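You operate a simulated robot arm through the tools that you are given. There is no shell and no other tool.

The job below is to be done with a simulated robot arm. You get a single attempt, and the scene is never put back.

JOB
Lap the blue dye off the iron plate with 6 m paste.
Fine: load the iron puck from the tin; put the puck back and close the tin. What is to be rubbed or washed off counts as gone when no trace of it is left.
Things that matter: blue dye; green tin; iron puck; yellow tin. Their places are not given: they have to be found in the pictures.

Only the result counts: the job must be done as asked and must still hold three seconds after the hand-in. Knocking over, shifting, dropping, spilling or breaking anything else fails it.

ROBOT AND FRAMES
A 7-joint arm with a two-finger parallel gripper, fixed in place. Base frame: the origin is at the foot of the arm, x ahead of it, y to its left, z up; the work surface is at about z = 800. Units: mm, rad, N and s.
Its first joint turns from -2.601 to 2.601 rad. Payload 3.43 kg.
Tool frame: the origin (TCP) lies between the finger pads and is the grasp point; the fingertips stand 30 mm ahead of it; z points along the fingers, y is the line along which they close. Largest opening 94 mm; finger width 28, thickness 10; the body of the gripper, 50 by 96 mm, starts 55 mm behind the TCP.
Orientation is told as [roll, pitch, yaw] about the base's x, y, z axes, in that order, counted from this pose: with the fingers straight down and closing along the base's y, the tool's x points along the base's -x, its y along +y and its z along -z.

CONTROLS
- The arm moves only by the tool apply_moves. Its argument "commands" is a list of rows, each an object of numbers (a shift or turn left out is 0, a gripper value left out holds the last): "tx", "ty", "tz": the shift along the tool's x, y, z in cm; "rx", "ry", "rz": the turn, a rotation vector about the tool's x, y, z in rad; "fingers": the opening, from 0 (shut) to 1 (fully open). In form: [{"tx": .., "ty": .., "tz": .., "rx": .., "ry": .., "rz": .., "fingers": ..}, ...]. A call has 1 to 20 rows; each row is the pose to reach, as a shift and turn from the pose commanded when the call began, along the tool's axes at that moment. A row lasts 0.2 s, in which the tool goes at most 50 mm and 0.15 rad; a call with a longer step from one row to the next is refused whole, and so is a gripper value outside its range. A pose out of reach is approached as far as the arm can. The call stops where the force on the tool passes 40 N (or 10 N more than at its start, if that is more) or the arm is blocked; 0.2 s more then pass. The fingers move at their own pace (about 45 mm/s each) and stop on an object; they squeeze with about 43 N. The grip force told is the motor's: it shows also when the fingers shut on nothing. Time passes only in rows, and 0.2 s behind the last, so rows that repeat a pose let the fingers close. The reply holds the time, the measured pose of the TCP, the force on the tool along the base axes, the opening and the grip force, in the units named above and with some noise, with the torque about the TCP (base axes, N m) and any sound that the robot's microphone picked up, and new pictures: "pictures" is both (left out), scene, wrist or none.
- Cameras (640 x 400 px; columns grow to the right, rows downward): "scene" is fixed at [400.4, 650.8, 1429.3]; the picture's right is [0.72, 0.70, 0.00], its down [0.49, -0.51, -0.71] and it looks along [-0.49, 0.51, -0.71] (base axes); focal length 248 px, centre (320, 200). "wrist" rides on the gripper at [76, 14, -102] in the tool frame; the picture's right is [-0.18, 0.98, 0.00], its down [-0.75, -0.14, -0.64] and it looks along [-0.63, -0.12, 0.77] (tool axes); focal length 243 px, centre (320, 200).
- measure_at(camera, pixels): there is no depth. For up to 12 entries [column, row, z] of the newest picture of that camera ("zoom" is the newest enlarged one), the place [x, y] in the base frame at which the ray of that pixel passes the height z, good to about 2 mm. It takes no simulated time.
- zoom(camera, box): a new picture of the part [left, top, right, bottom] of that camera's present view, enlarged. It takes no simulated time.
- hand_in(): hands the job in; it is judged then, once.

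Leave the gripper open and the arm clear of the work at the hand-in unless told otherwise.

The tools are called after ">>>" by a JSON object that holds its "method" and its "body". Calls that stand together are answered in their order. apply_moves: Moves the arm, as the interface text tells. Its arguments: {"type":"object","properties":{"commands":{"type":"array","items":{"type":"object","properties":{"tx":{"type":"number"},"ty":{"type":"number"},"tz":{"type":"number"},"rx":{"type":"number"},"ry":{"type":"number"},"rz":{"type":"number"},"fingers":{"type":"number"}}}},"pictures":{"type":"string","enum":["both","scene","wrist","none"]}},"required":["commands"]} The other tools are called the same way: measure_at (camera, pixels) gives the place at which the rays of pixels pass given heights; zoom (camera, box) takes an enlarged picture of a part of a camera's view; hand_in () hands the job in.

At the start:

```text
time_s: 0.0
tcp_pos: [-63.7, 985.9, 1195.8]
orientation: [0.0, 0.0, 0.0]
contact_force: [0.5, -0.1, -0.7]
wrist_torque: [0.01, -0.02, 0.0]
gripper_width: 93.7
grip_force: 0.1
```

scene: 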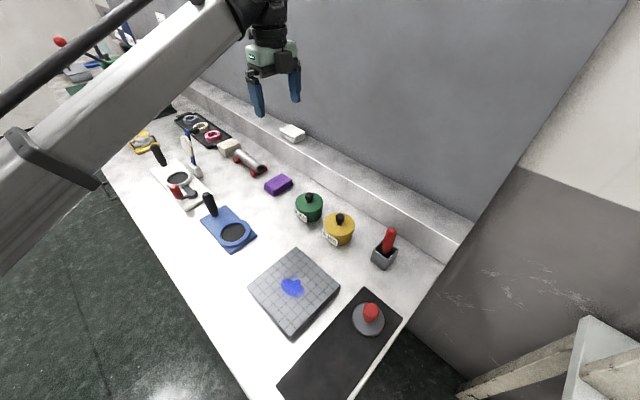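
wrist: 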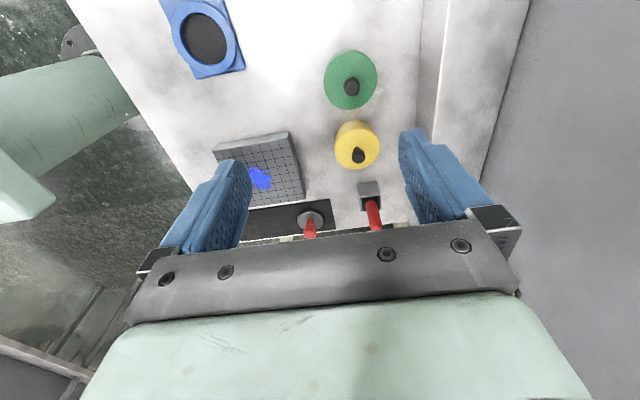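

I see a blue dye patch on the gridded plate (scene ~290,288), green tin (308,207), yellow tin (339,230), and a puck with a red knob on a black mat (369,315). I'll zoom in on these to read the labels.

>>> {"method": "zoom", "body": {"camera": "scene", "box": [280, 180, 370, 250]}}

>>> {"method": "zoom", "body": {"camera": "scene", "box": [240, 230, 420, 400]}}

>>> {"method": "zoom", "body": {"camera": "wrist", "box": [200, 20, 420, 240]}}

>>> {"method": "zoom", "body": {"camera": "scene", "box": [110, 90, 310, 260]}}

```text
5.71 times, centred on (325, 215) of scene
```

zoom: 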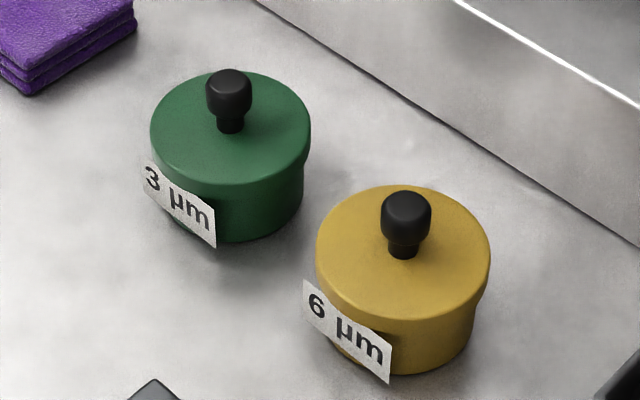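

```text
2.35 times, centred on (330, 315) of scene
```

zoom: 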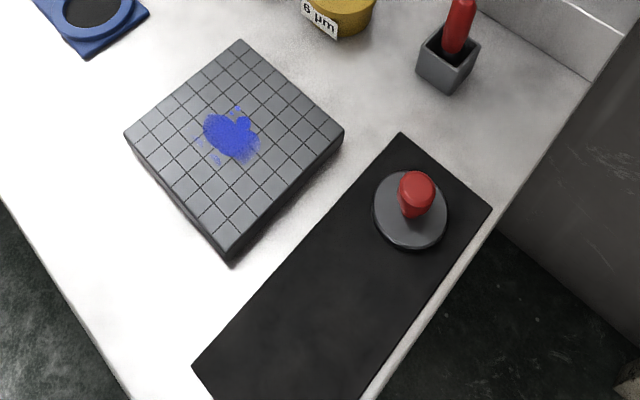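

```text
1.82 times, centred on (310, 130) of wrist
```

zoom: 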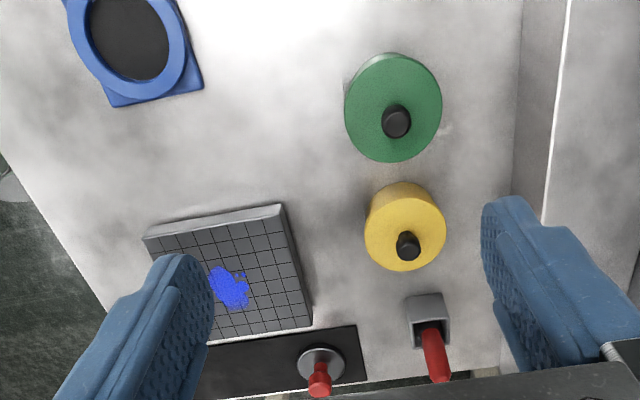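

```text
2.35 times, centred on (210, 175) of scene
```

zoom: 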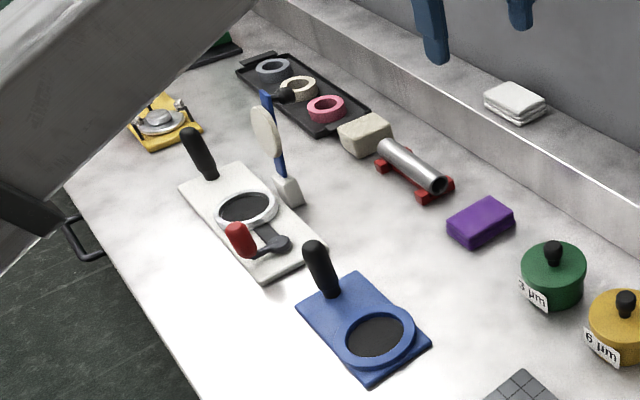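

The yellow tin is labelled 6 µm, so it's the one to use; the puck is on the black mat at scene (369,315). I'll measure these places from both cameras to triangulate.

>>> {"method": "measure_at", "body": {"camera": "scene", "pixels": [[339.9, 215.9, 860], [339.9, 215.9, 900], [339.2, 231, 850], [339.2, 231, 870], [338, 245.5, 800], [371.5, 311, 860], [371.5, 311, 840], [368.5, 320, 810], [294, 249, 820], [249, 288, 820], [295, 329, 820], [340, 286, 820]]}}

>>> {"method": "measure_at", "body": {"camera": "wrist", "pixels": [[358, 155, 860], [358, 155, 900], [356, 145, 860], [311, 234, 860], [311, 234, 840], [311, 218, 810], [350, 87, 880], [297, 132, 820], [305, 193, 820], [261, 179, 820]]}}

>>> {"method": "measure_at", "body": {"camera": "scene", "pixels": [[294, 249, 830], [249, 288, 830], [295, 329, 830], [340, 286, 830], [290, 287, 830], [353, 290, 803], [403, 320, 803], [278, 385, 803], [296, 335, 800], [384, 265, 800]]}}

```text
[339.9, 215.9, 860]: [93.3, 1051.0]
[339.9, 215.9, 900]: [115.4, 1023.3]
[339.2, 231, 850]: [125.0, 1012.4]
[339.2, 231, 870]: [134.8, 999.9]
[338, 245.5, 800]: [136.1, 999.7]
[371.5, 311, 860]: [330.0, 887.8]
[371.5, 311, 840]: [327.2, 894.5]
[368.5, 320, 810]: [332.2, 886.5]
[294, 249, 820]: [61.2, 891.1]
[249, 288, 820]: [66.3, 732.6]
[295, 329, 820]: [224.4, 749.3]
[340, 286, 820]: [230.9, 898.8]
```

```text
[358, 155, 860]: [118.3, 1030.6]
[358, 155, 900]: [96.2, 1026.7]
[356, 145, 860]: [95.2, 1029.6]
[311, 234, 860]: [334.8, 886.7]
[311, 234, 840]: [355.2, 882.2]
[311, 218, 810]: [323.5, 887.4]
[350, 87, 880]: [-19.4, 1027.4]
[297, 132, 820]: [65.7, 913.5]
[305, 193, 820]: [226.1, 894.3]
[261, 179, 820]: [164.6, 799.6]
```

```text
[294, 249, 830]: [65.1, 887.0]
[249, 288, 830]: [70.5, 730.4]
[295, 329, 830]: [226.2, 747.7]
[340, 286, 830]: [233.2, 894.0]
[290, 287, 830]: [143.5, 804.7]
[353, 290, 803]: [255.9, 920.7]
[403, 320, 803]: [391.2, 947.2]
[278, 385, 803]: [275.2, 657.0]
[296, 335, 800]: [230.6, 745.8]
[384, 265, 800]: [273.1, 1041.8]
```

Yellow knob triangulates to roughly (106,1030,883) and the puck knob to about (331,886,863). I'll move closer to (20,985,1020) for a better wrist view and to check reach.

>>> {"method": "apply_moves", "body": {"commands": [{"tx": -1.7, "ty": 0, "tz": 3.5, "fingers": 1}, {"tx": -3.4, "ty": 0, "tz": 7}, {"tx": -5.1, "ty": 0, "tz": 10.5}, {"tx": -6.8, "ty": 0, "tz": 14}, {"tx": -8.4, "ty": 0, "tz": 17.5}, {"tx": -8.4, "ty": 0, "tz": 17.5}]}}

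```text
time_s: 1.4
tcp_pos: [20.7, 985.7, 1022.3]
orientation: [-0.001, 0.0, 0.001]
contact_force: [0.4, 0.1, 0.4]
wrist_torque: [-0.01, 0.01, -0.03]
gripper_width: 94.2
grip_force: 0.0
```

scene: 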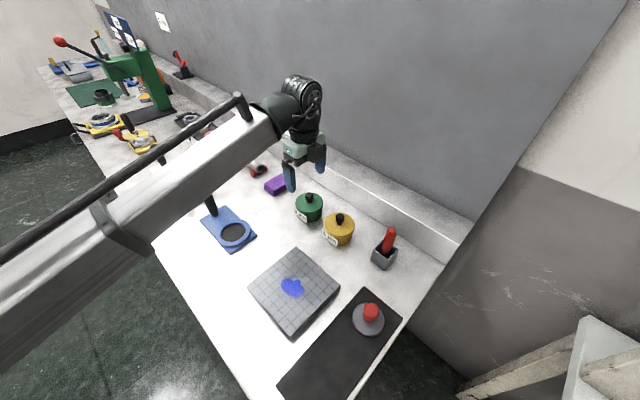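
wrist: 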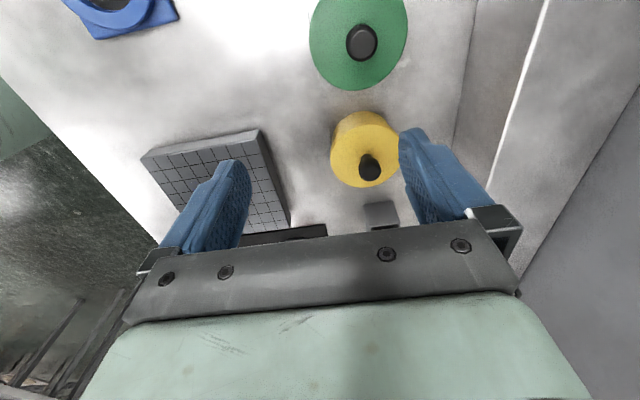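

The reach was fine. I'll measure the tin more closely with zooms.

>>> {"method": "zoom", "body": {"camera": "wrist", "box": [300, 90, 440, 230]}}

>>> {"method": "measure_at", "body": {"camera": "wrist", "pixels": [[369, 167, 880], [369, 167, 870], [369, 167, 890], [361, 152, 855], [361, 152, 865], [455, 140, 800], [478, 0, 800], [500, 160, 850]]}}

>>> {"method": "measure_at", "body": {"camera": "scene", "pixels": [[339.9, 215.9, 870], [339.9, 215.9, 880], [339.9, 215.9, 890], [433, 262, 800]]}}

```text
2.86 times, centred on (370, 160) of wrist
```

zoom: 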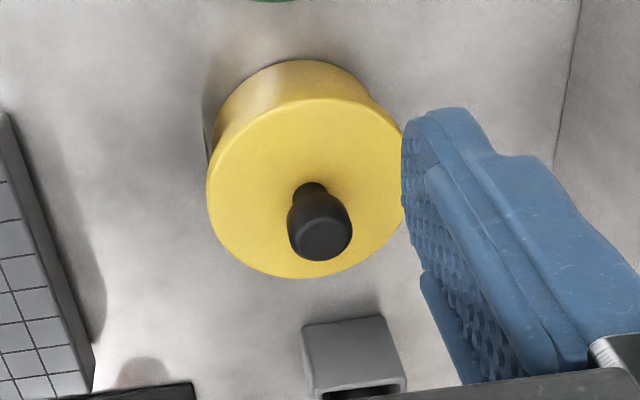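

```text
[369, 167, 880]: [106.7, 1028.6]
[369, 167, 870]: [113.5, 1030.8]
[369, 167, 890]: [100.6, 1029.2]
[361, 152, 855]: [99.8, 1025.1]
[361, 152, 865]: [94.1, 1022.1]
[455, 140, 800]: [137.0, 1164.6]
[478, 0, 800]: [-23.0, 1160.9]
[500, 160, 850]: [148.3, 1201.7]
```

```text
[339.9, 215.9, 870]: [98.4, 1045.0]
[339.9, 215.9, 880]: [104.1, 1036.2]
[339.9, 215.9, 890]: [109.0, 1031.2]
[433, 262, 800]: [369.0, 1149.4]
```

>>> {"method": "measure_at", "body": {"camera": "zoom", "pixels": [[323, 228, 880], [323, 228, 890], [306, 188, 850], [306, 188, 860], [306, 188, 870], [207, 188, 860], [405, 188, 860], [306, 278, 860], [306, 98, 860]]}}

>>> {"method": "measure_at", "body": {"camera": "scene", "pixels": [[339.5, 224.1, 850], [339.5, 224.1, 860], [339.5, 224.1, 870], [340.2, 215, 880], [340.2, 215, 890]]}}

```text
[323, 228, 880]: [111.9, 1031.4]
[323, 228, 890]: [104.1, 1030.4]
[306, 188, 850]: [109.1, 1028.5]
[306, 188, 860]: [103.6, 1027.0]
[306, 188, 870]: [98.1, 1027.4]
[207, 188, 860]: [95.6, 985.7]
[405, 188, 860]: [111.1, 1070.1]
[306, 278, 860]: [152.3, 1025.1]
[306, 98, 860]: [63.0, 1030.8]
```

```text
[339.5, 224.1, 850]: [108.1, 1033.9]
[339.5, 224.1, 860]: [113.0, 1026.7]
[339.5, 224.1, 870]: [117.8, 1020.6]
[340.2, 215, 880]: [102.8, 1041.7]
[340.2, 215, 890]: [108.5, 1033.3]
```

The lid centre comes out at about (108,1030), lid top z≈853, knob top ≈887. That's radius ~1036, so I'll check reach by hovering above at z≈960.

>>> {"method": "apply_moves", "body": {"commands": [{"tx": -3, "ty": 1.5, "tz": 2}, {"tx": -6, "ty": 3, "tz": 4}, {"tx": -8.8, "ty": 4.4, "tz": 6}, {"tx": -8.8, "ty": 4.4, "tz": 6}]}}

```text
time_s: 2.4
tcp_pos: [109.1, 1031.9, 961.4]
orientation: [0.0, 0.001, 0.001]
contact_force: [-1.0, 0.3, -0.3]
wrist_torque: [-0.02, 0.03, 0.03]
gripper_width: 94.1
grip_force: 0.1
```

scene: 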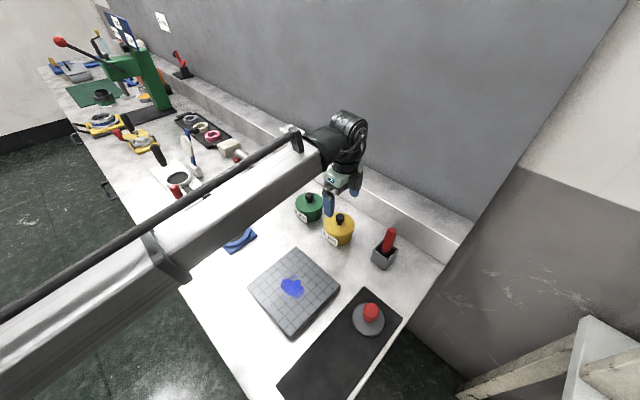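
wrist: 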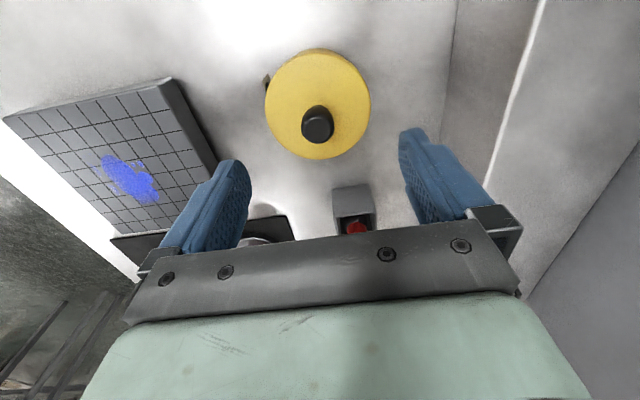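

Reach is fine. I'll re-measure the knob from this nearer view.

>>> {"method": "zoom", "body": {"camera": "wrist", "box": [250, 30, 390, 170]}}

>>> {"method": "measure_at", "body": {"camera": "wrist", "pixels": [[318, 126, 885], [318, 126, 890], [318, 103, 853], [265, 103, 853], [371, 103, 853], [318, 48, 853], [318, 159, 853], [250, 235, 810]]}}

```text
2.86 times, centred on (320, 100) of wrist
```

zoom: 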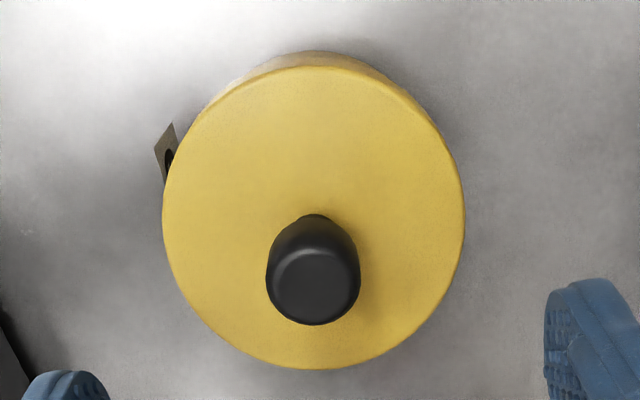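

```text
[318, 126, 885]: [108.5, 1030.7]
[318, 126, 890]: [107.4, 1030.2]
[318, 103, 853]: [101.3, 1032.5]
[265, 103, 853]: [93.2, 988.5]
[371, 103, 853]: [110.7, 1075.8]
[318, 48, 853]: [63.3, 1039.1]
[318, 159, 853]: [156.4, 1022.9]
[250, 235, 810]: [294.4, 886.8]
```

Knob is centred at about (109,1030), right below the TCP. I'll descend to TCP z≈888 and close on the knob.

>>> {"method": "apply_moves", "body": {"commands": [{"tz": 3}, {"tz": 5.5}, {"tz": 7.2}, {"tz": 7.2}, {"tz": 7.2, "fingers": 0}, {"tz": 7.2, "fingers": 0}, {"tz": 7.2, "fingers": 0}, {"tz": 7.2, "fingers": 0}, {"tz": 7.2, "fingers": 0}, {"tz": 7.2, "fingers": 0}]}}

```text
time_s: 4.6
tcp_pos: [109.9, 1030.1, 888.2]
orientation: [0.0, 0.001, 0.001]
contact_force: [-0.3, 0.7, -1.0]
wrist_torque: [-0.05, 0.0, 0.0]
gripper_width: 24.7
grip_force: 42.5
```

scene: 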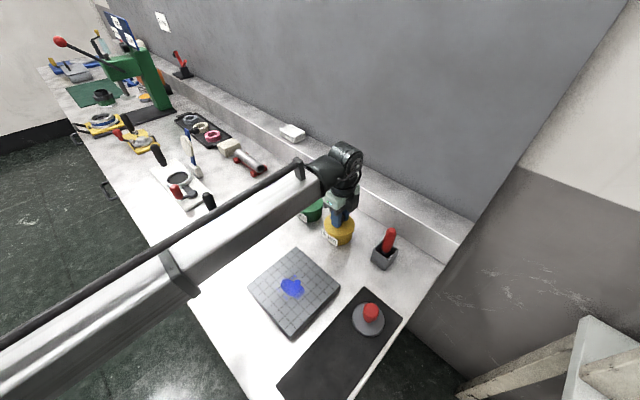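
wrist: 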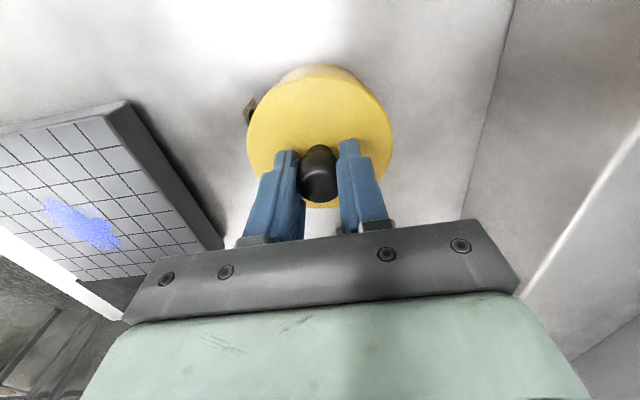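

Knob is gripped (24.7 mm). I'll lift slowly, straight up.

>>> {"method": "apply_moves", "body": {"commands": [{"tz": -0.5}, {"tz": -1}, {"tz": -2}, {"tz": -3.5}, {"tz": -5.5}, {"tz": -7.5}, {"tz": -7.5}]}}

```text
time_s: 6.2
tcp_pos: [108.9, 1028.5, 964.2]
orientation: [0.0, -0.001, 0.0]
contact_force: [0.2, 0.2, -0.8]
wrist_torque: [-0.04, 0.03, -0.03]
gripper_width: 24.4
grip_force: 42.8
heard: snap
```

scene: 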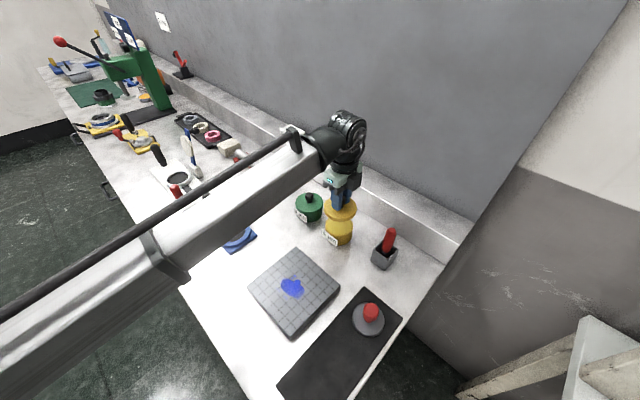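
wrist: 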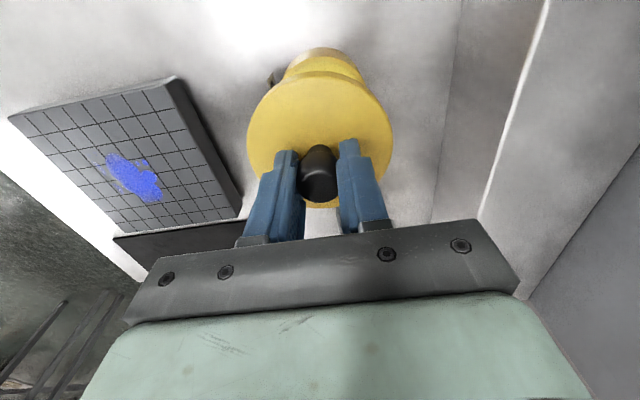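

The lid came off with a snap. Now I'll find a free spot on the table for it, left of the plate.

>>> {"method": "measure_at", "body": {"camera": "scene", "pixels": [[265, 235, 800], [270, 215, 800], [280, 240, 800], [256, 238, 815], [290, 180, 830], [268, 192, 800], [300, 218, 800], [338, 258, 800], [338, 236, 820], [285, 225, 800]]}}

>>> {"method": "zoom", "body": {"camera": "scene", "box": [200, 160, 360, 260]}}

```text
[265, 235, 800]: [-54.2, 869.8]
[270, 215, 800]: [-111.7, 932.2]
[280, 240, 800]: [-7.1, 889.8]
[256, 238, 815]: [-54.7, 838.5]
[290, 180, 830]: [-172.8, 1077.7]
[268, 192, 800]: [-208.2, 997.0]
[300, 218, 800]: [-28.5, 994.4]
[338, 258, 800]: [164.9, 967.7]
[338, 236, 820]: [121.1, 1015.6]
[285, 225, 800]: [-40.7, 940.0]
```

```text
4.00 times, centred on (280, 210) of scene
```

zoom: 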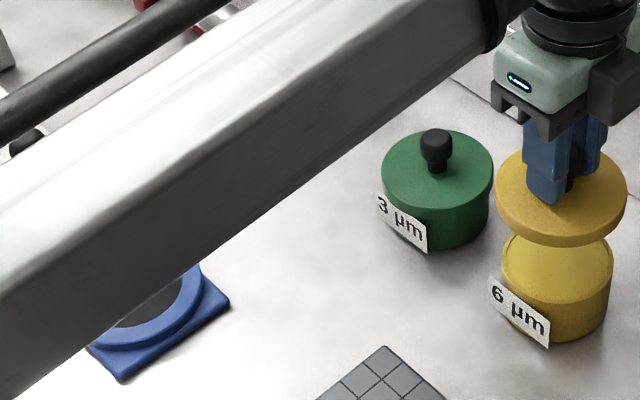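

Open tin visible. I'll set the lid down at about (-30,910): clear of the green tin, blue holder and plate. First move above it.

>>> {"method": "apply_moves", "body": {"commands": [{"ty": -4, "tz": -1}, {"tx": 2, "ty": -7.5, "tz": -1}, {"tx": 5, "ty": -10.5}, {"tx": 8.5, "ty": -12}, {"tx": 12, "ty": -12}, {"tx": 13.8, "ty": -12}, {"tx": 13.8, "ty": -12, "tz": 3}, {"tx": 13.8, "ty": -12, "tz": 6}, {"tx": 13.8, "ty": -12, "tz": 8.5}, {"tx": 13.8, "ty": -12, "tz": 9}, {"tx": 13.8, "ty": -12, "tz": 9}]}}

```text
time_s: 8.6
tcp_pos: [-29.9, 908.4, 874.5]
orientation: [0.0, 0.0, -0.001]
contact_force: [-0.2, 0.5, 0.1]
wrist_torque: [0.01, -0.02, 0.0]
gripper_width: 24.8
grip_force: 42.7
```

scene: 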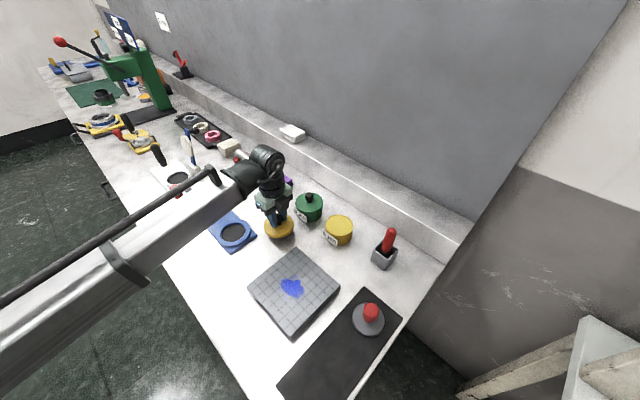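
wrist: 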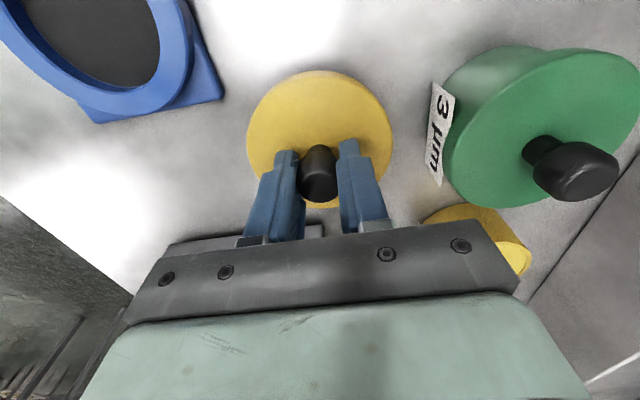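

I'll lower in small steps until contact; the lid bottom is perhaps 15–20 mm above the table.

>>> {"method": "apply_moves", "body": {"commands": [{"tz": 0.3}, {"tz": 0.6}, {"tz": 0.9}, {"tz": 1.2}, {"tz": 1.2}], "pictures": "none"}}

>>> {"method": "zoom", "body": {"camera": "scene", "box": [240, 180, 360, 255]}}

```text
time_s: 9.8
tcp_pos: [-28.8, 910.3, 862.4]
orientation: [0.0, 0.001, 0.001]
contact_force: [0.6, 0.2, -0.1]
wrist_torque: [-0.02, -0.01, 0.0]
gripper_width: 24.6
grip_force: 42.8
```

```text
5.33 times, centred on (300, 218) of scene
```

zoom: 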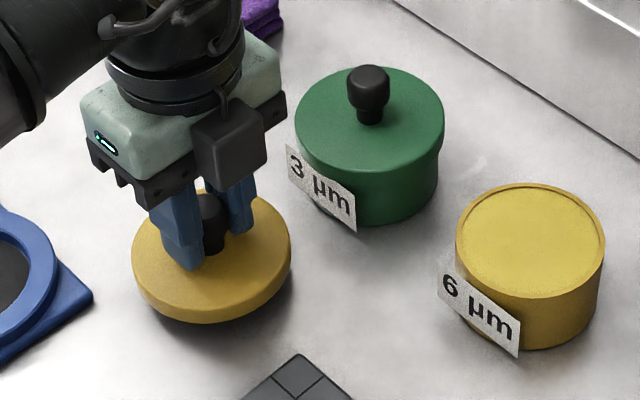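

The tin has paste near its rim. Continuing to lower the lid gently.

>>> {"method": "apply_moves", "body": {"commands": [{"tz": 0.2}, {"tz": 0.4}, {"tz": 0.5}, {"tz": 0.6}, {"tz": 0.6}], "pictures": "none"}}

```text
time_s: 11.0
tcp_pos: [-30.2, 910.9, 856.4]
orientation: [0.001, 0.0, 0.0]
contact_force: [0.0, 0.9, -0.4]
wrist_torque: [-0.02, 0.01, -0.04]
gripper_width: 24.3
grip_force: 42.8
```

>>> {"method": "apply_moves", "body": {"commands": [{"tz": 0.15}, {"tz": 0.3}, {"tz": 0.4}, {"tz": 0.4}], "pictures": "none"}}

>>> {"method": "zoom", "body": {"camera": "scene", "box": [240, 180, 360, 255]}}

```text
time_s: 12.0
tcp_pos: [-29.5, 909.7, 852.0]
orientation: [0.0, -0.001, 0.0]
contact_force: [0.2, 0.6, -0.5]
wrist_torque: [0.03, 0.01, 0.03]
gripper_width: 24.6
grip_force: 43.2
```

```text
5.33 times, centred on (300, 218) of scene
```

zoom: 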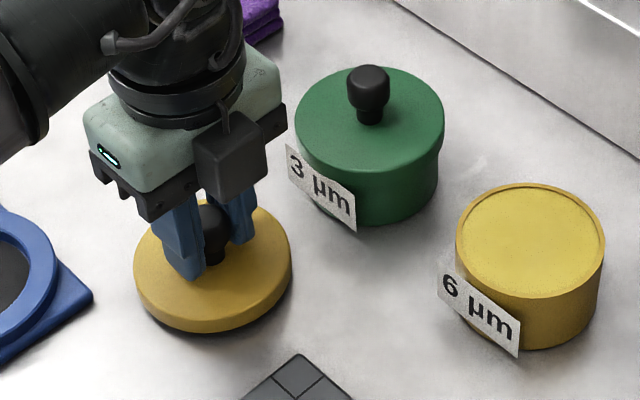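

No contact yet but nearly down. Continuing in 1 mm steps.

>>> {"method": "apply_moves", "body": {"commands": [{"tz": 0.1}, {"tz": 0.2}, {"tz": 0.3}, {"tz": 0.3}], "pictures": "none"}}

```text
time_s: 13.0
tcp_pos: [-29.8, 909.5, 848.3]
orientation: [0.0, 0.001, 0.0]
contact_force: [-0.2, -0.4, -1.0]
wrist_torque: [-0.02, 0.01, -0.01]
gripper_width: 24.4
grip_force: 42.7
```

>>> {"method": "apply_moves", "body": {"commands": [{"tz": 0.1}, {"tz": 0.2}, {"tz": 0.2}], "pictures": "none"}}

>>> {"method": "zoom", "body": {"camera": "scene", "box": [250, 200, 310, 250]}}

```text
time_s: 13.8
tcp_pos: [-30.0, 908.4, 848.1]
orientation: [0.0, 0.0, 0.001]
contact_force: [0.6, 0.4, -0.5]
wrist_torque: [-0.01, -0.01, -0.02]
gripper_width: 24.7
grip_force: 43.2
```

```text
8.00 times, centred on (280, 225) of scene
```

zoom: 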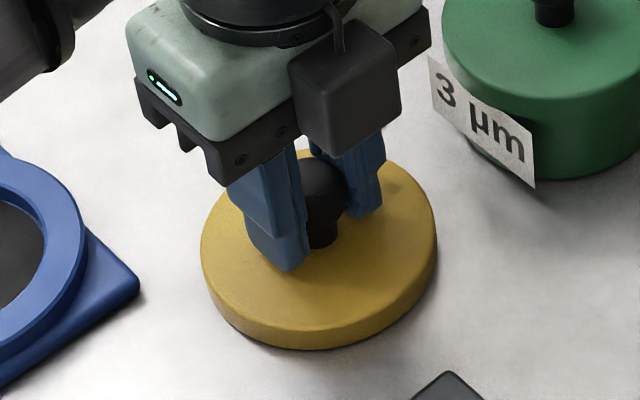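

>>> {"method": "apply_moves", "body": {"commands": [{"tz": 0.1}, {"tz": 0.2}, {"tz": 0.2}], "pictures": "none"}}

```text
time_s: 14.6
tcp_pos: [-30.3, 909.8, 845.4]
orientation: [-0.001, -0.001, 0.0]
contact_force: [0.7, -1.6, 2.3]
wrist_torque: [-0.15, 0.02, -0.01]
gripper_width: 24.4
grip_force: 43.4
```

Light contact now (2.3 N). I'll release here and rise to z≈960.

>>> {"method": "apply_moves", "body": {"commands": [{"tz": 0.05}, {"tz": 0.05, "fingers": 0.7}, {"tz": 0.05}, {"tz": 0.05}, {"tz": 0.05}, {"tz": 0.05}, {"tz": -2}, {"tz": -5}, {"tz": -9}, {"tz": -12}, {"tz": -12}]}}

```text
time_s: 17.0
tcp_pos: [-29.7, 907.9, 968.7]
orientation: [0.0, 0.0, 0.001]
contact_force: [1.1, 0.5, 0.7]
wrist_torque: [0.01, 0.01, -0.01]
gripper_width: 65.8
grip_force: 0.0
```

scene: 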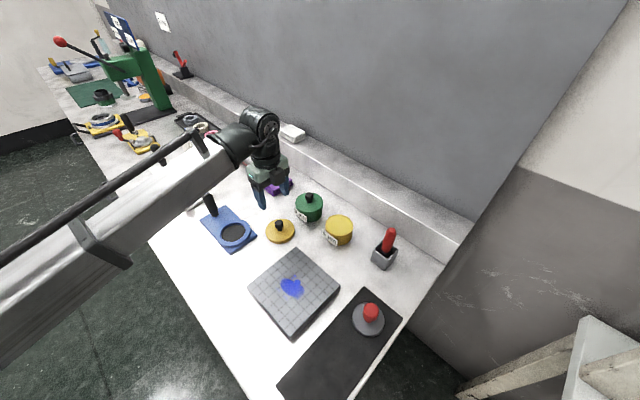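
wrist: 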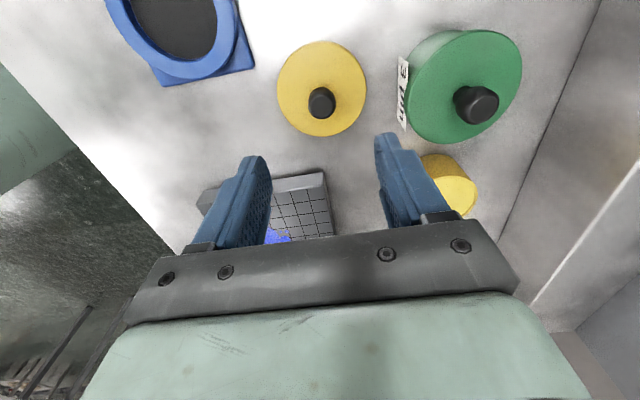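

Lid rests stably. Next I move toward the puck, to about (240,888,1000), for a closer look.

>>> {"method": "apply_moves", "body": {"commands": [{"tx": -4.5, "tz": -1}, {"tx": -9, "tz": -2}, {"tx": -13.5, "tz": -3}, {"tx": -18, "ty": -1, "tz": -3.5}, {"tx": -22.5, "ty": -1.5, "tz": -3.5}, {"tx": -27, "ty": -2, "tz": -3.5, "fingers": 1}, {"tx": -27, "ty": -2, "tz": -3.5}]}}

```text
time_s: 18.6
tcp_pos: [241.7, 891.1, 1003.6]
orientation: [0.001, -0.001, -0.001]
contact_force: [1.2, -0.4, 0.3]
wrist_torque: [0.02, 0.0, -0.01]
gripper_width: 93.9
grip_force: 0.1
```

scene: 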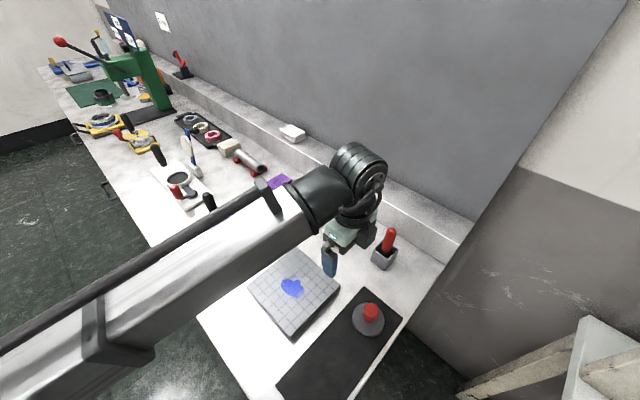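
wrist: 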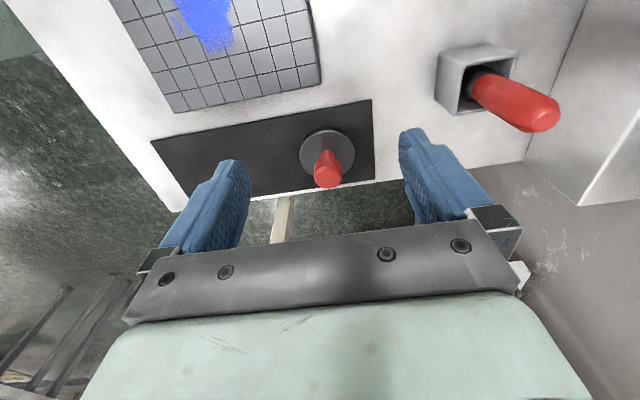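

>>> {"method": "zoom", "body": {"camera": "wrist", "box": [270, 110, 390, 200]}}

>>> {"method": "zoom", "body": {"camera": "scene", "box": [335, 285, 405, 345]}}

>>> {"method": "measure_at", "body": {"camera": "zoom", "pixels": [[320, 200, 850], [320, 200, 870]]}}

>>> {"method": "measure_at", "body": {"camera": "wrist", "pixels": [[328, 177, 860], [328, 177, 850], [328, 177, 870], [327, 154, 815], [300, 154, 812], [355, 154, 812], [327, 130, 812], [372, 179, 803], [371, 99, 803], [320, 82, 830], [310, 0, 830], [166, 105, 830]]}}

```text
4.44 times, centred on (330, 155) of wrist
```

zoom: 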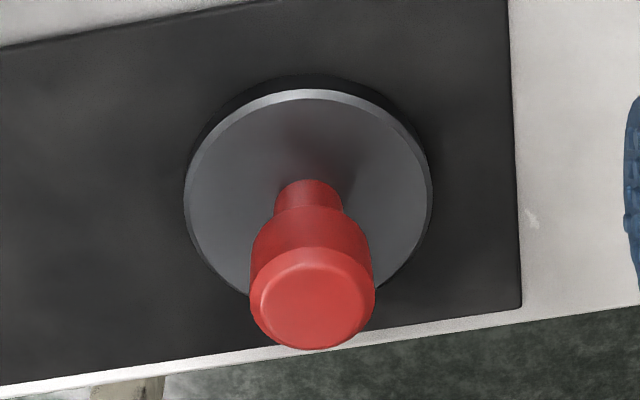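

```text
6.67 times, centred on (370, 315) of scene
```

zoom: 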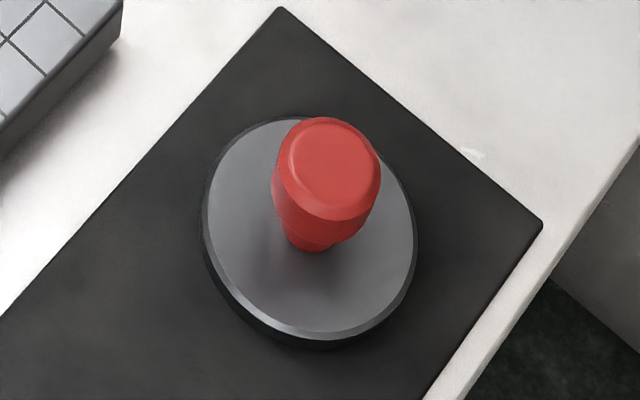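

```text
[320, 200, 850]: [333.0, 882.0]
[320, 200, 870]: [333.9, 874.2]
```

```text
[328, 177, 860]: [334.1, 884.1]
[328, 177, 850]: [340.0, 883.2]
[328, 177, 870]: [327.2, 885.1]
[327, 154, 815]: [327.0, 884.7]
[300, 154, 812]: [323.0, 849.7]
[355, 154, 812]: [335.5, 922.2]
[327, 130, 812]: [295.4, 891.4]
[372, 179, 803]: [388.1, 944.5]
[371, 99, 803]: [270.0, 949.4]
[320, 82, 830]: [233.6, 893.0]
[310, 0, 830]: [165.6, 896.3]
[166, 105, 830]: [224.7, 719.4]
```

Puck handle is centred about (330,886), top z≈868. I'll move above it with fingers open.

>>> {"method": "apply_moves", "body": {"commands": [{"tx": -4.5}, {"tx": -8.9, "ty": -0.4}, {"tx": -8.9, "ty": -0.4, "tz": 4}, {"tx": -8.9, "ty": -0.4, "tz": 8}, {"tx": -8.9, "ty": -0.4, "tz": 8}]}}

```text
time_s: 19.8
tcp_pos: [332.0, 888.3, 919.7]
orientation: [0.0, -0.001, 0.0]
contact_force: [-0.2, -0.4, -0.3]
wrist_torque: [-0.01, 0.02, -0.02]
gripper_width: 93.8
grip_force: 0.1
```

scene: 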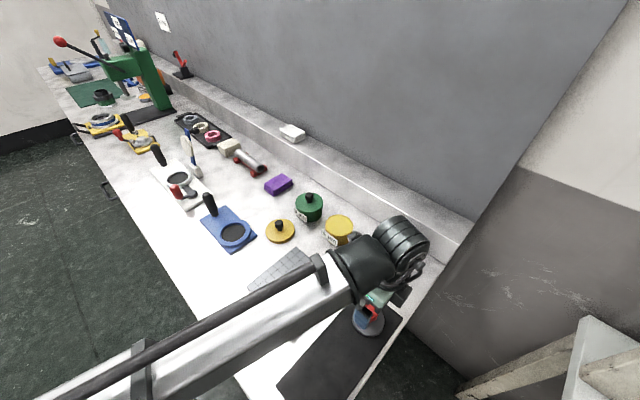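
wrist: 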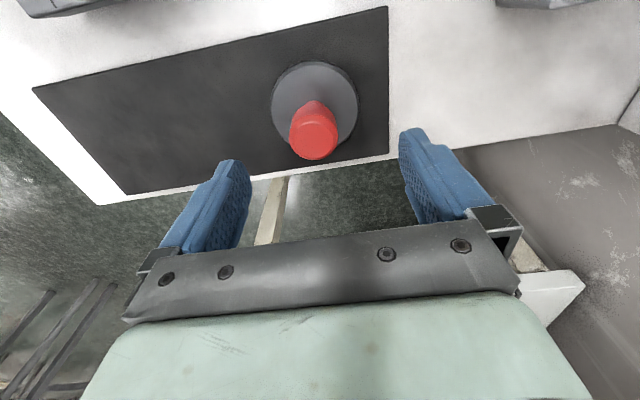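

>>> {"method": "measure_at", "body": {"camera": "wrist", "pixels": [[315, 142, 865], [315, 142, 870], [314, 105, 815], [272, 105, 815], [357, 105, 815], [315, 61, 815]]}}

>>> {"method": "zoom", "body": {"camera": "wrist", "box": [250, 40, 390, 170]}}

```text
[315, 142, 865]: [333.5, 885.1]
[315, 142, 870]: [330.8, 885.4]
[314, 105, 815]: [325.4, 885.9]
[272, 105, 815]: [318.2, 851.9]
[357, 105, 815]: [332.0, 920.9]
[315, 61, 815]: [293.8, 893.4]
```

```text
3.08 times, centred on (320, 105) of wrist
```

zoom: 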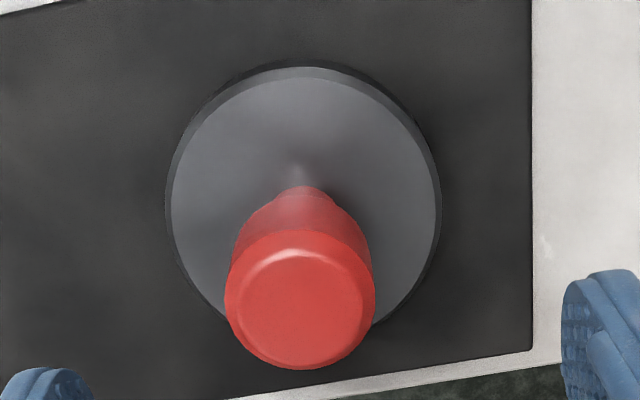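

Aligned at (330,886). I'll descend to z≈856 and grasp the handle.

>>> {"method": "apply_moves", "body": {"commands": [{"tz": 3}, {"tz": 5}, {"tz": 6.3}, {"tz": 6.3}, {"tz": 6.3, "fingers": 0}, {"tz": 6.3, "fingers": 0}, {"tz": 6.3, "fingers": 0}, {"tz": 6.3, "fingers": 0}, {"tz": 6.3, "fingers": 0}]}}

```text
time_s: 21.8
tcp_pos: [328.5, 885.4, 857.6]
orientation: [-0.001, -0.001, 0.001]
contact_force: [0.1, -3.5, -0.8]
wrist_torque: [-0.04, 0.01, -0.01]
gripper_width: 33.4
grip_force: 41.5
```

scene: 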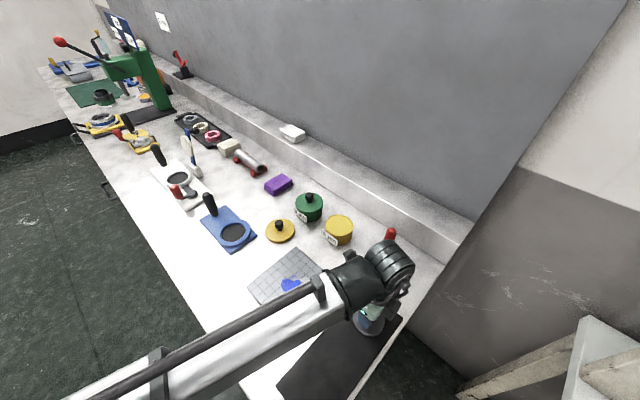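
wrist: 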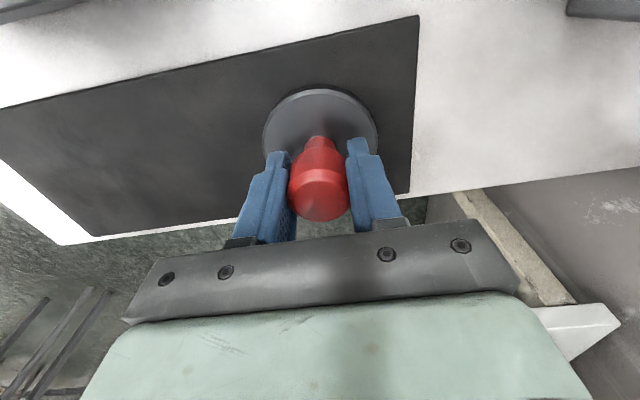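

Gripped (33.4 mm). Lift up 10 cm and look.

>>> {"method": "apply_moves", "body": {"commands": [{"tz": -1}, {"tz": -3}, {"tz": -6}, {"tz": -10}, {"tz": -10}]}}

```text
time_s: 23.0
tcp_pos: [329.2, 883.3, 956.3]
orientation: [0.0, 0.0, 0.0]
contact_force: [-0.7, 0.2, -4.6]
wrist_torque: [0.01, 0.02, -0.02]
gripper_width: 33.5
grip_force: 42.9
```

scene: 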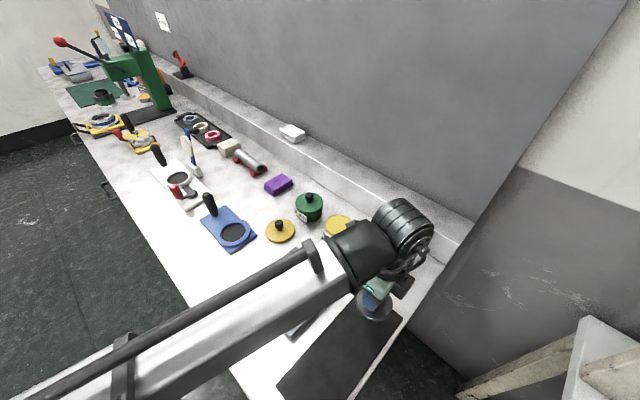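
wrist: 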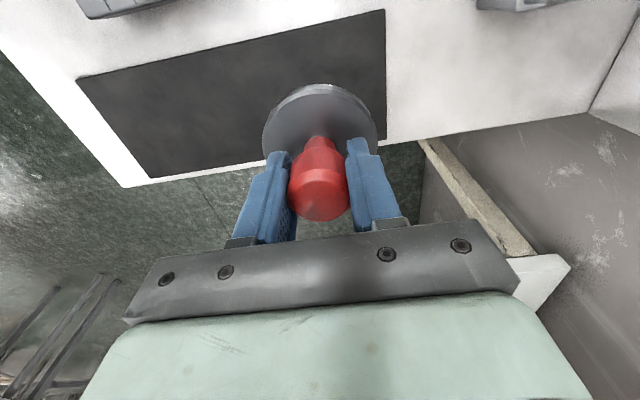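

Puck is lifted (~4.6 N). I'll move at higher z over the plate side, then over to above the open tin.

>>> {"method": "apply_moves", "body": {"commands": [{"tx": 3, "tz": -2.5}, {"tx": 7.5, "tz": -3.5}, {"tx": 12, "tz": -3.5}, {"tx": 16.5, "tz": -3.5}, {"tx": 19, "ty": 3.5, "tz": -3.5}, {"tx": 21, "ty": 7.5, "tz": -3.5}, {"tx": 22.1, "ty": 11.5, "tz": -3.5}, {"tx": 22.1, "ty": 14.4, "tz": -3.5}, {"tx": 22.1, "ty": 14.4, "tz": -3.5}]}}

>>> {"method": "zoom", "body": {"camera": "scene", "box": [290, 180, 390, 260]}}

>>> {"method": "zoom", "body": {"camera": "wrist", "box": [220, 20, 420, 230]}}

```text
time_s: 25.0
tcp_pos: [107.5, 1030.8, 990.8]
orientation: [0.001, 0.002, -0.001]
contact_force: [0.3, -0.2, -3.6]
wrist_torque: [0.0, 0.01, -0.01]
gripper_width: 33.6
grip_force: 43.4
```

scene: 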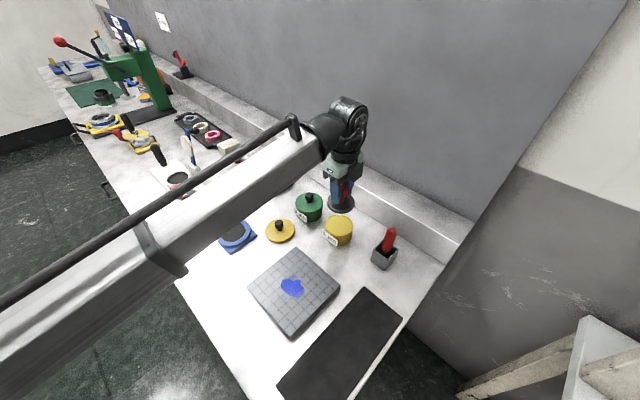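
wrist: 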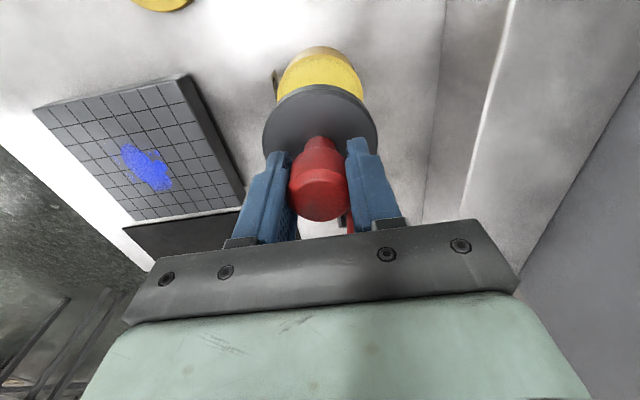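

```text
5.00 times, centred on (340, 220) of scene
```

zoom: 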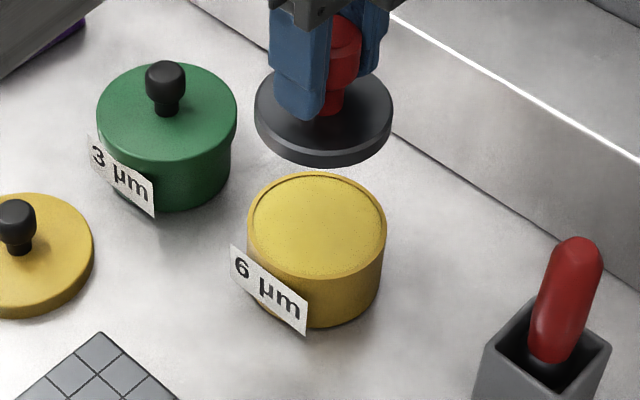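

```text
1.90 times, centred on (320, 125) of wrist
```

zoom: 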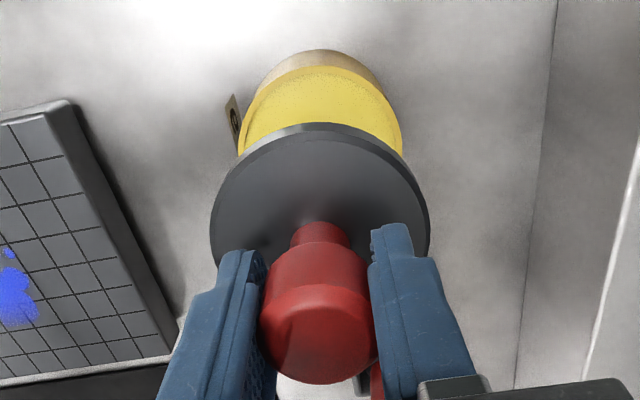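

The puck (~74 mm) goes in a ~80 mm mouth, so centring matters. I'll measure the tin mouth centre and rim extents.

>>> {"method": "zoom", "body": {"camera": "scene", "box": [315, 200, 365, 250]}}

>>> {"method": "measure_at", "body": {"camera": "scene", "pixels": [[339.4, 225.1, 845], [339.4, 225.1, 848], [339.4, 225.1, 840], [325.4, 225.1, 845], [353.2, 225.1, 845], [339.4, 214.6, 845], [339.4, 236, 845]]}}

```text
8.00 times, centred on (340, 225) of scene
```

zoom: 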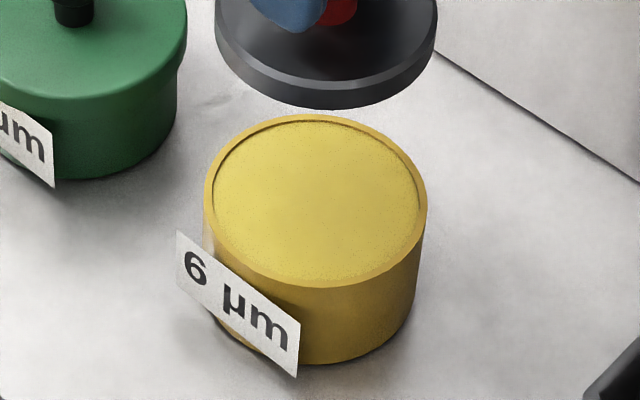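

```text
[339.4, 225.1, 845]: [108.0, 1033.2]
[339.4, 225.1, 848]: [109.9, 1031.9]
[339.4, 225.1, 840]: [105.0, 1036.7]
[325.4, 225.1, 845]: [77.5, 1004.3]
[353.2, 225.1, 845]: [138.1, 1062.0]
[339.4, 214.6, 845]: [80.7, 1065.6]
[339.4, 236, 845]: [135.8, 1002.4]
```

Tin mouth centre ≈ (109.3,1030.7), inner diameter ~78; the puck sits about −1.5 mm in x from the TCP. I'll shift slightly and lower to just above the rim, then look.

>>> {"method": "apply_moves", "body": {"commands": [{"tx": -0.25, "ty": 0.05, "tz": 3}, {"tx": -0.25, "ty": 0.05, "tz": 6}, {"tx": -0.25, "ty": 0.05, "tz": 8}, {"tx": -0.25, "ty": 0.05, "tz": 8.3}, {"tx": -0.25, "ty": 0.05, "tz": 8.3}], "pictures": "both"}}

>>> {"method": "zoom", "body": {"camera": "scene", "box": [315, 195, 365, 245]}}

>>> {"method": "zoom", "body": {"camera": "wrist", "box": [250, 60, 390, 160]}}

```text
time_s: 26.2
tcp_pos: [111.1, 1030.8, 907.9]
orientation: [-0.001, 0.0, 0.0]
contact_force: [0.3, -0.4, -3.7]
wrist_torque: [0.01, 0.0, -0.01]
gripper_width: 33.5
grip_force: 42.8
```

scene: 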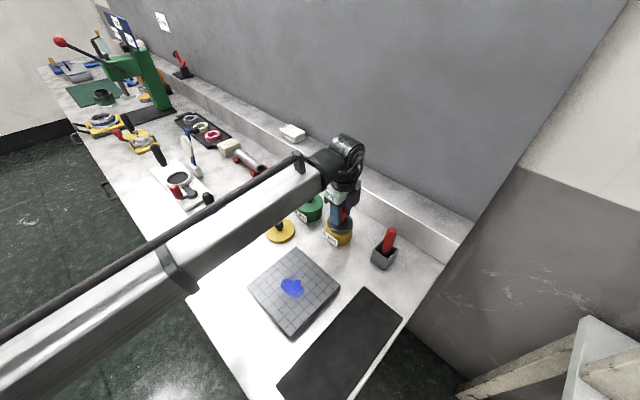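
wrist: 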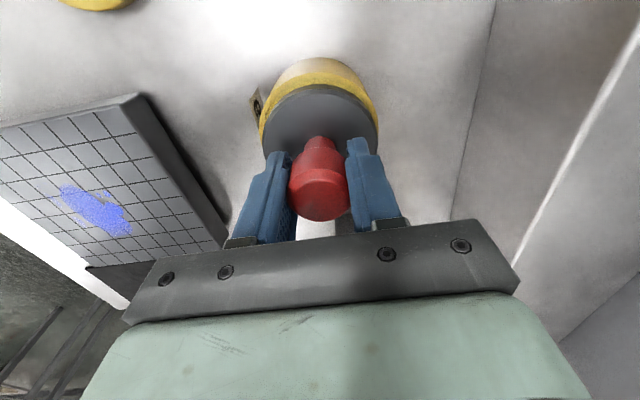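

```text
8.00 times, centred on (340, 220) of scene
```

zoom: 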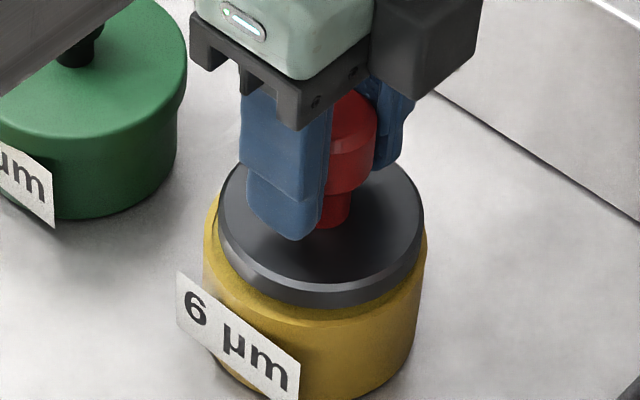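

```text
4.00 times, centred on (320, 110) of wrist
```

zoom: 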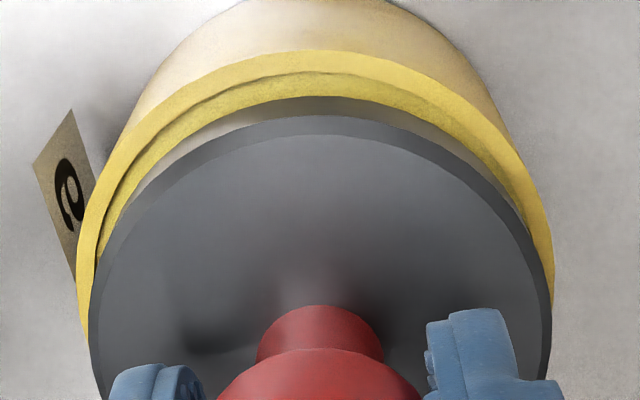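

Very close; the puck appears ~1.5 mm too far in +x and ~0.5 mm in +y versus the tin. I'll correct that and lower gently.

>>> {"method": "apply_moves", "body": {"commands": [{"tx": 0.17, "ty": -0.06, "tz": 0}, {"tx": 0.17, "ty": -0.06, "tz": 0.2}, {"tx": 0.17, "ty": -0.06, "tz": 0.4}, {"tx": 0.17, "ty": -0.06, "tz": 0.6}, {"tx": 0.17, "ty": -0.06, "tz": 0.6}], "pictures": "both"}}

>>> {"method": "zoom", "body": {"camera": "scene", "box": [315, 195, 365, 245]}}

>>> {"method": "zoom", "body": {"camera": "wrist", "box": [250, 60, 390, 160]}}

```text
time_s: 27.4
tcp_pos: [109.9, 1030.7, 904.0]
orientation: [-0.001, 0.0, -0.002]
contact_force: [-0.4, -0.4, -4.0]
wrist_torque: [-0.02, 0.01, 0.03]
gripper_width: 33.6
grip_force: 42.7
```

scene: 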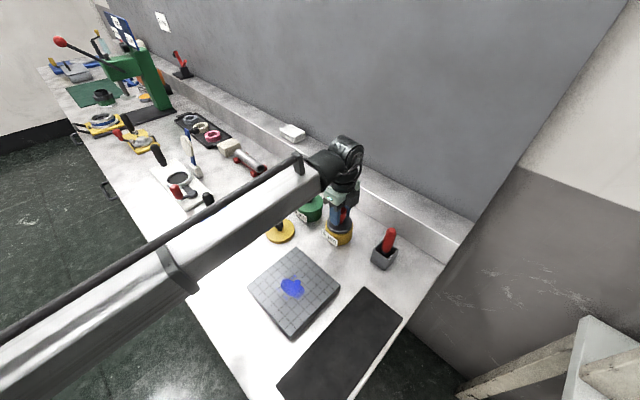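
wrist: 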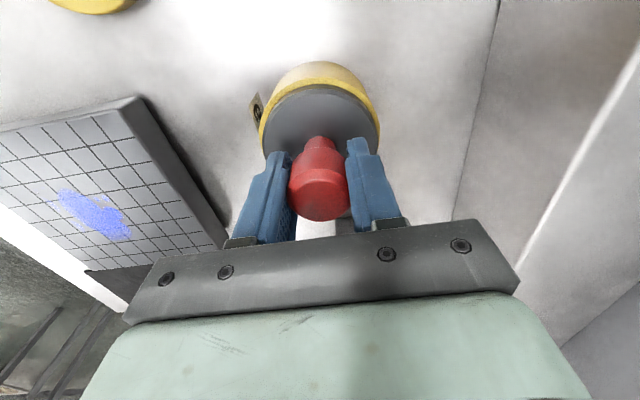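

```text
8.00 times, centred on (340, 220) of scene
```

zoom: 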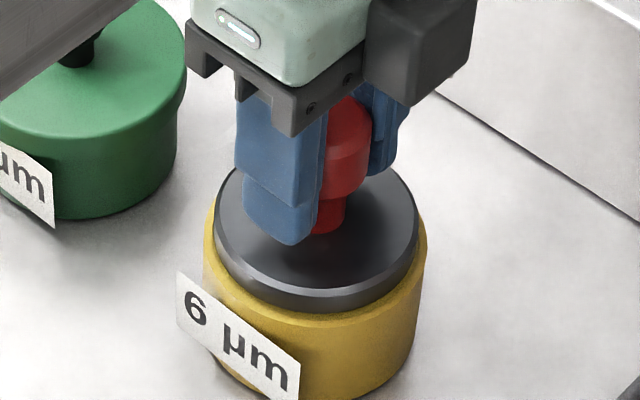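

```text
4.00 times, centred on (320, 110) of wrist
```

zoom: 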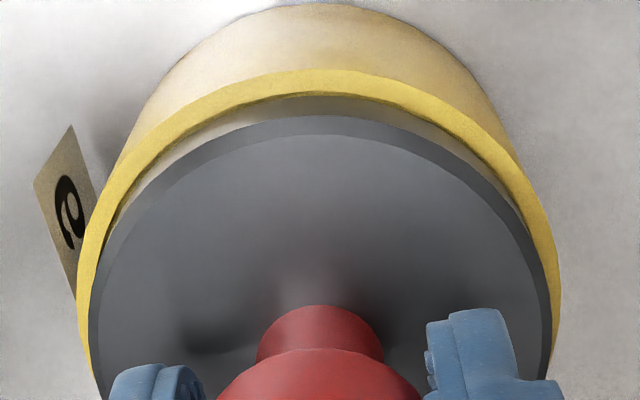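

Centred nicely now, puck bottom close to the rim level. Lowering 3 mm more.

>>> {"method": "apply_moves", "body": {"commands": [{"tz": 0.1}, {"tz": 0.2}, {"tz": 0.3}, {"tz": 0.3}], "pictures": "none"}}

>>> {"method": "zoom", "body": {"camera": "scene", "box": [315, 195, 365, 245]}}

>>> {"method": "zoom", "body": {"camera": "wrist", "box": [250, 60, 390, 160]}}

```text
time_s: 28.4
tcp_pos: [110.2, 1029.1, 902.6]
orientation: [0.0, 0.0, 0.0]
contact_force: [-3.2, -0.3, 5.5]
wrist_torque: [-0.07, -0.08, -0.04]
gripper_width: 33.4
grip_force: 42.6
```

```text
8.00 times, centred on (340, 220) of scene
```

zoom: 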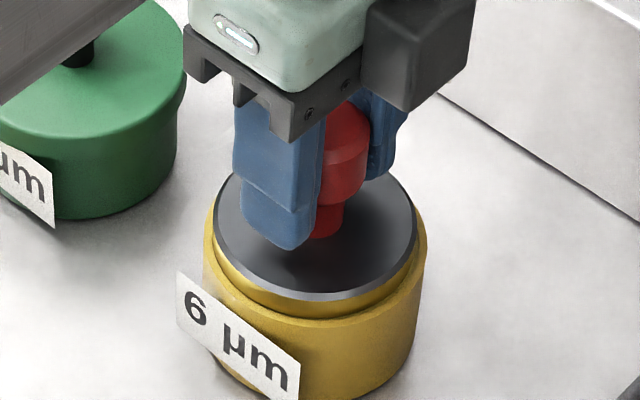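

```text
4.00 times, centred on (320, 110) of wrist
```

zoom: 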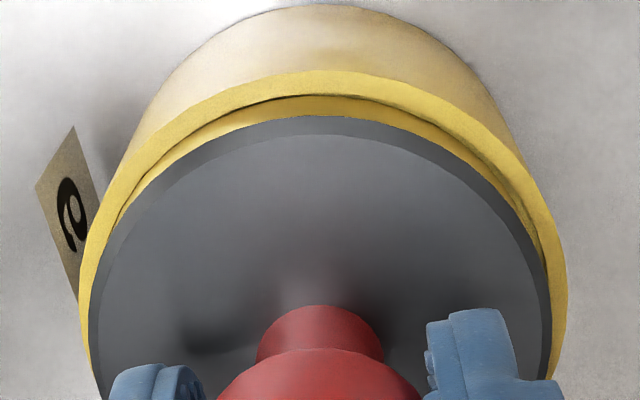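

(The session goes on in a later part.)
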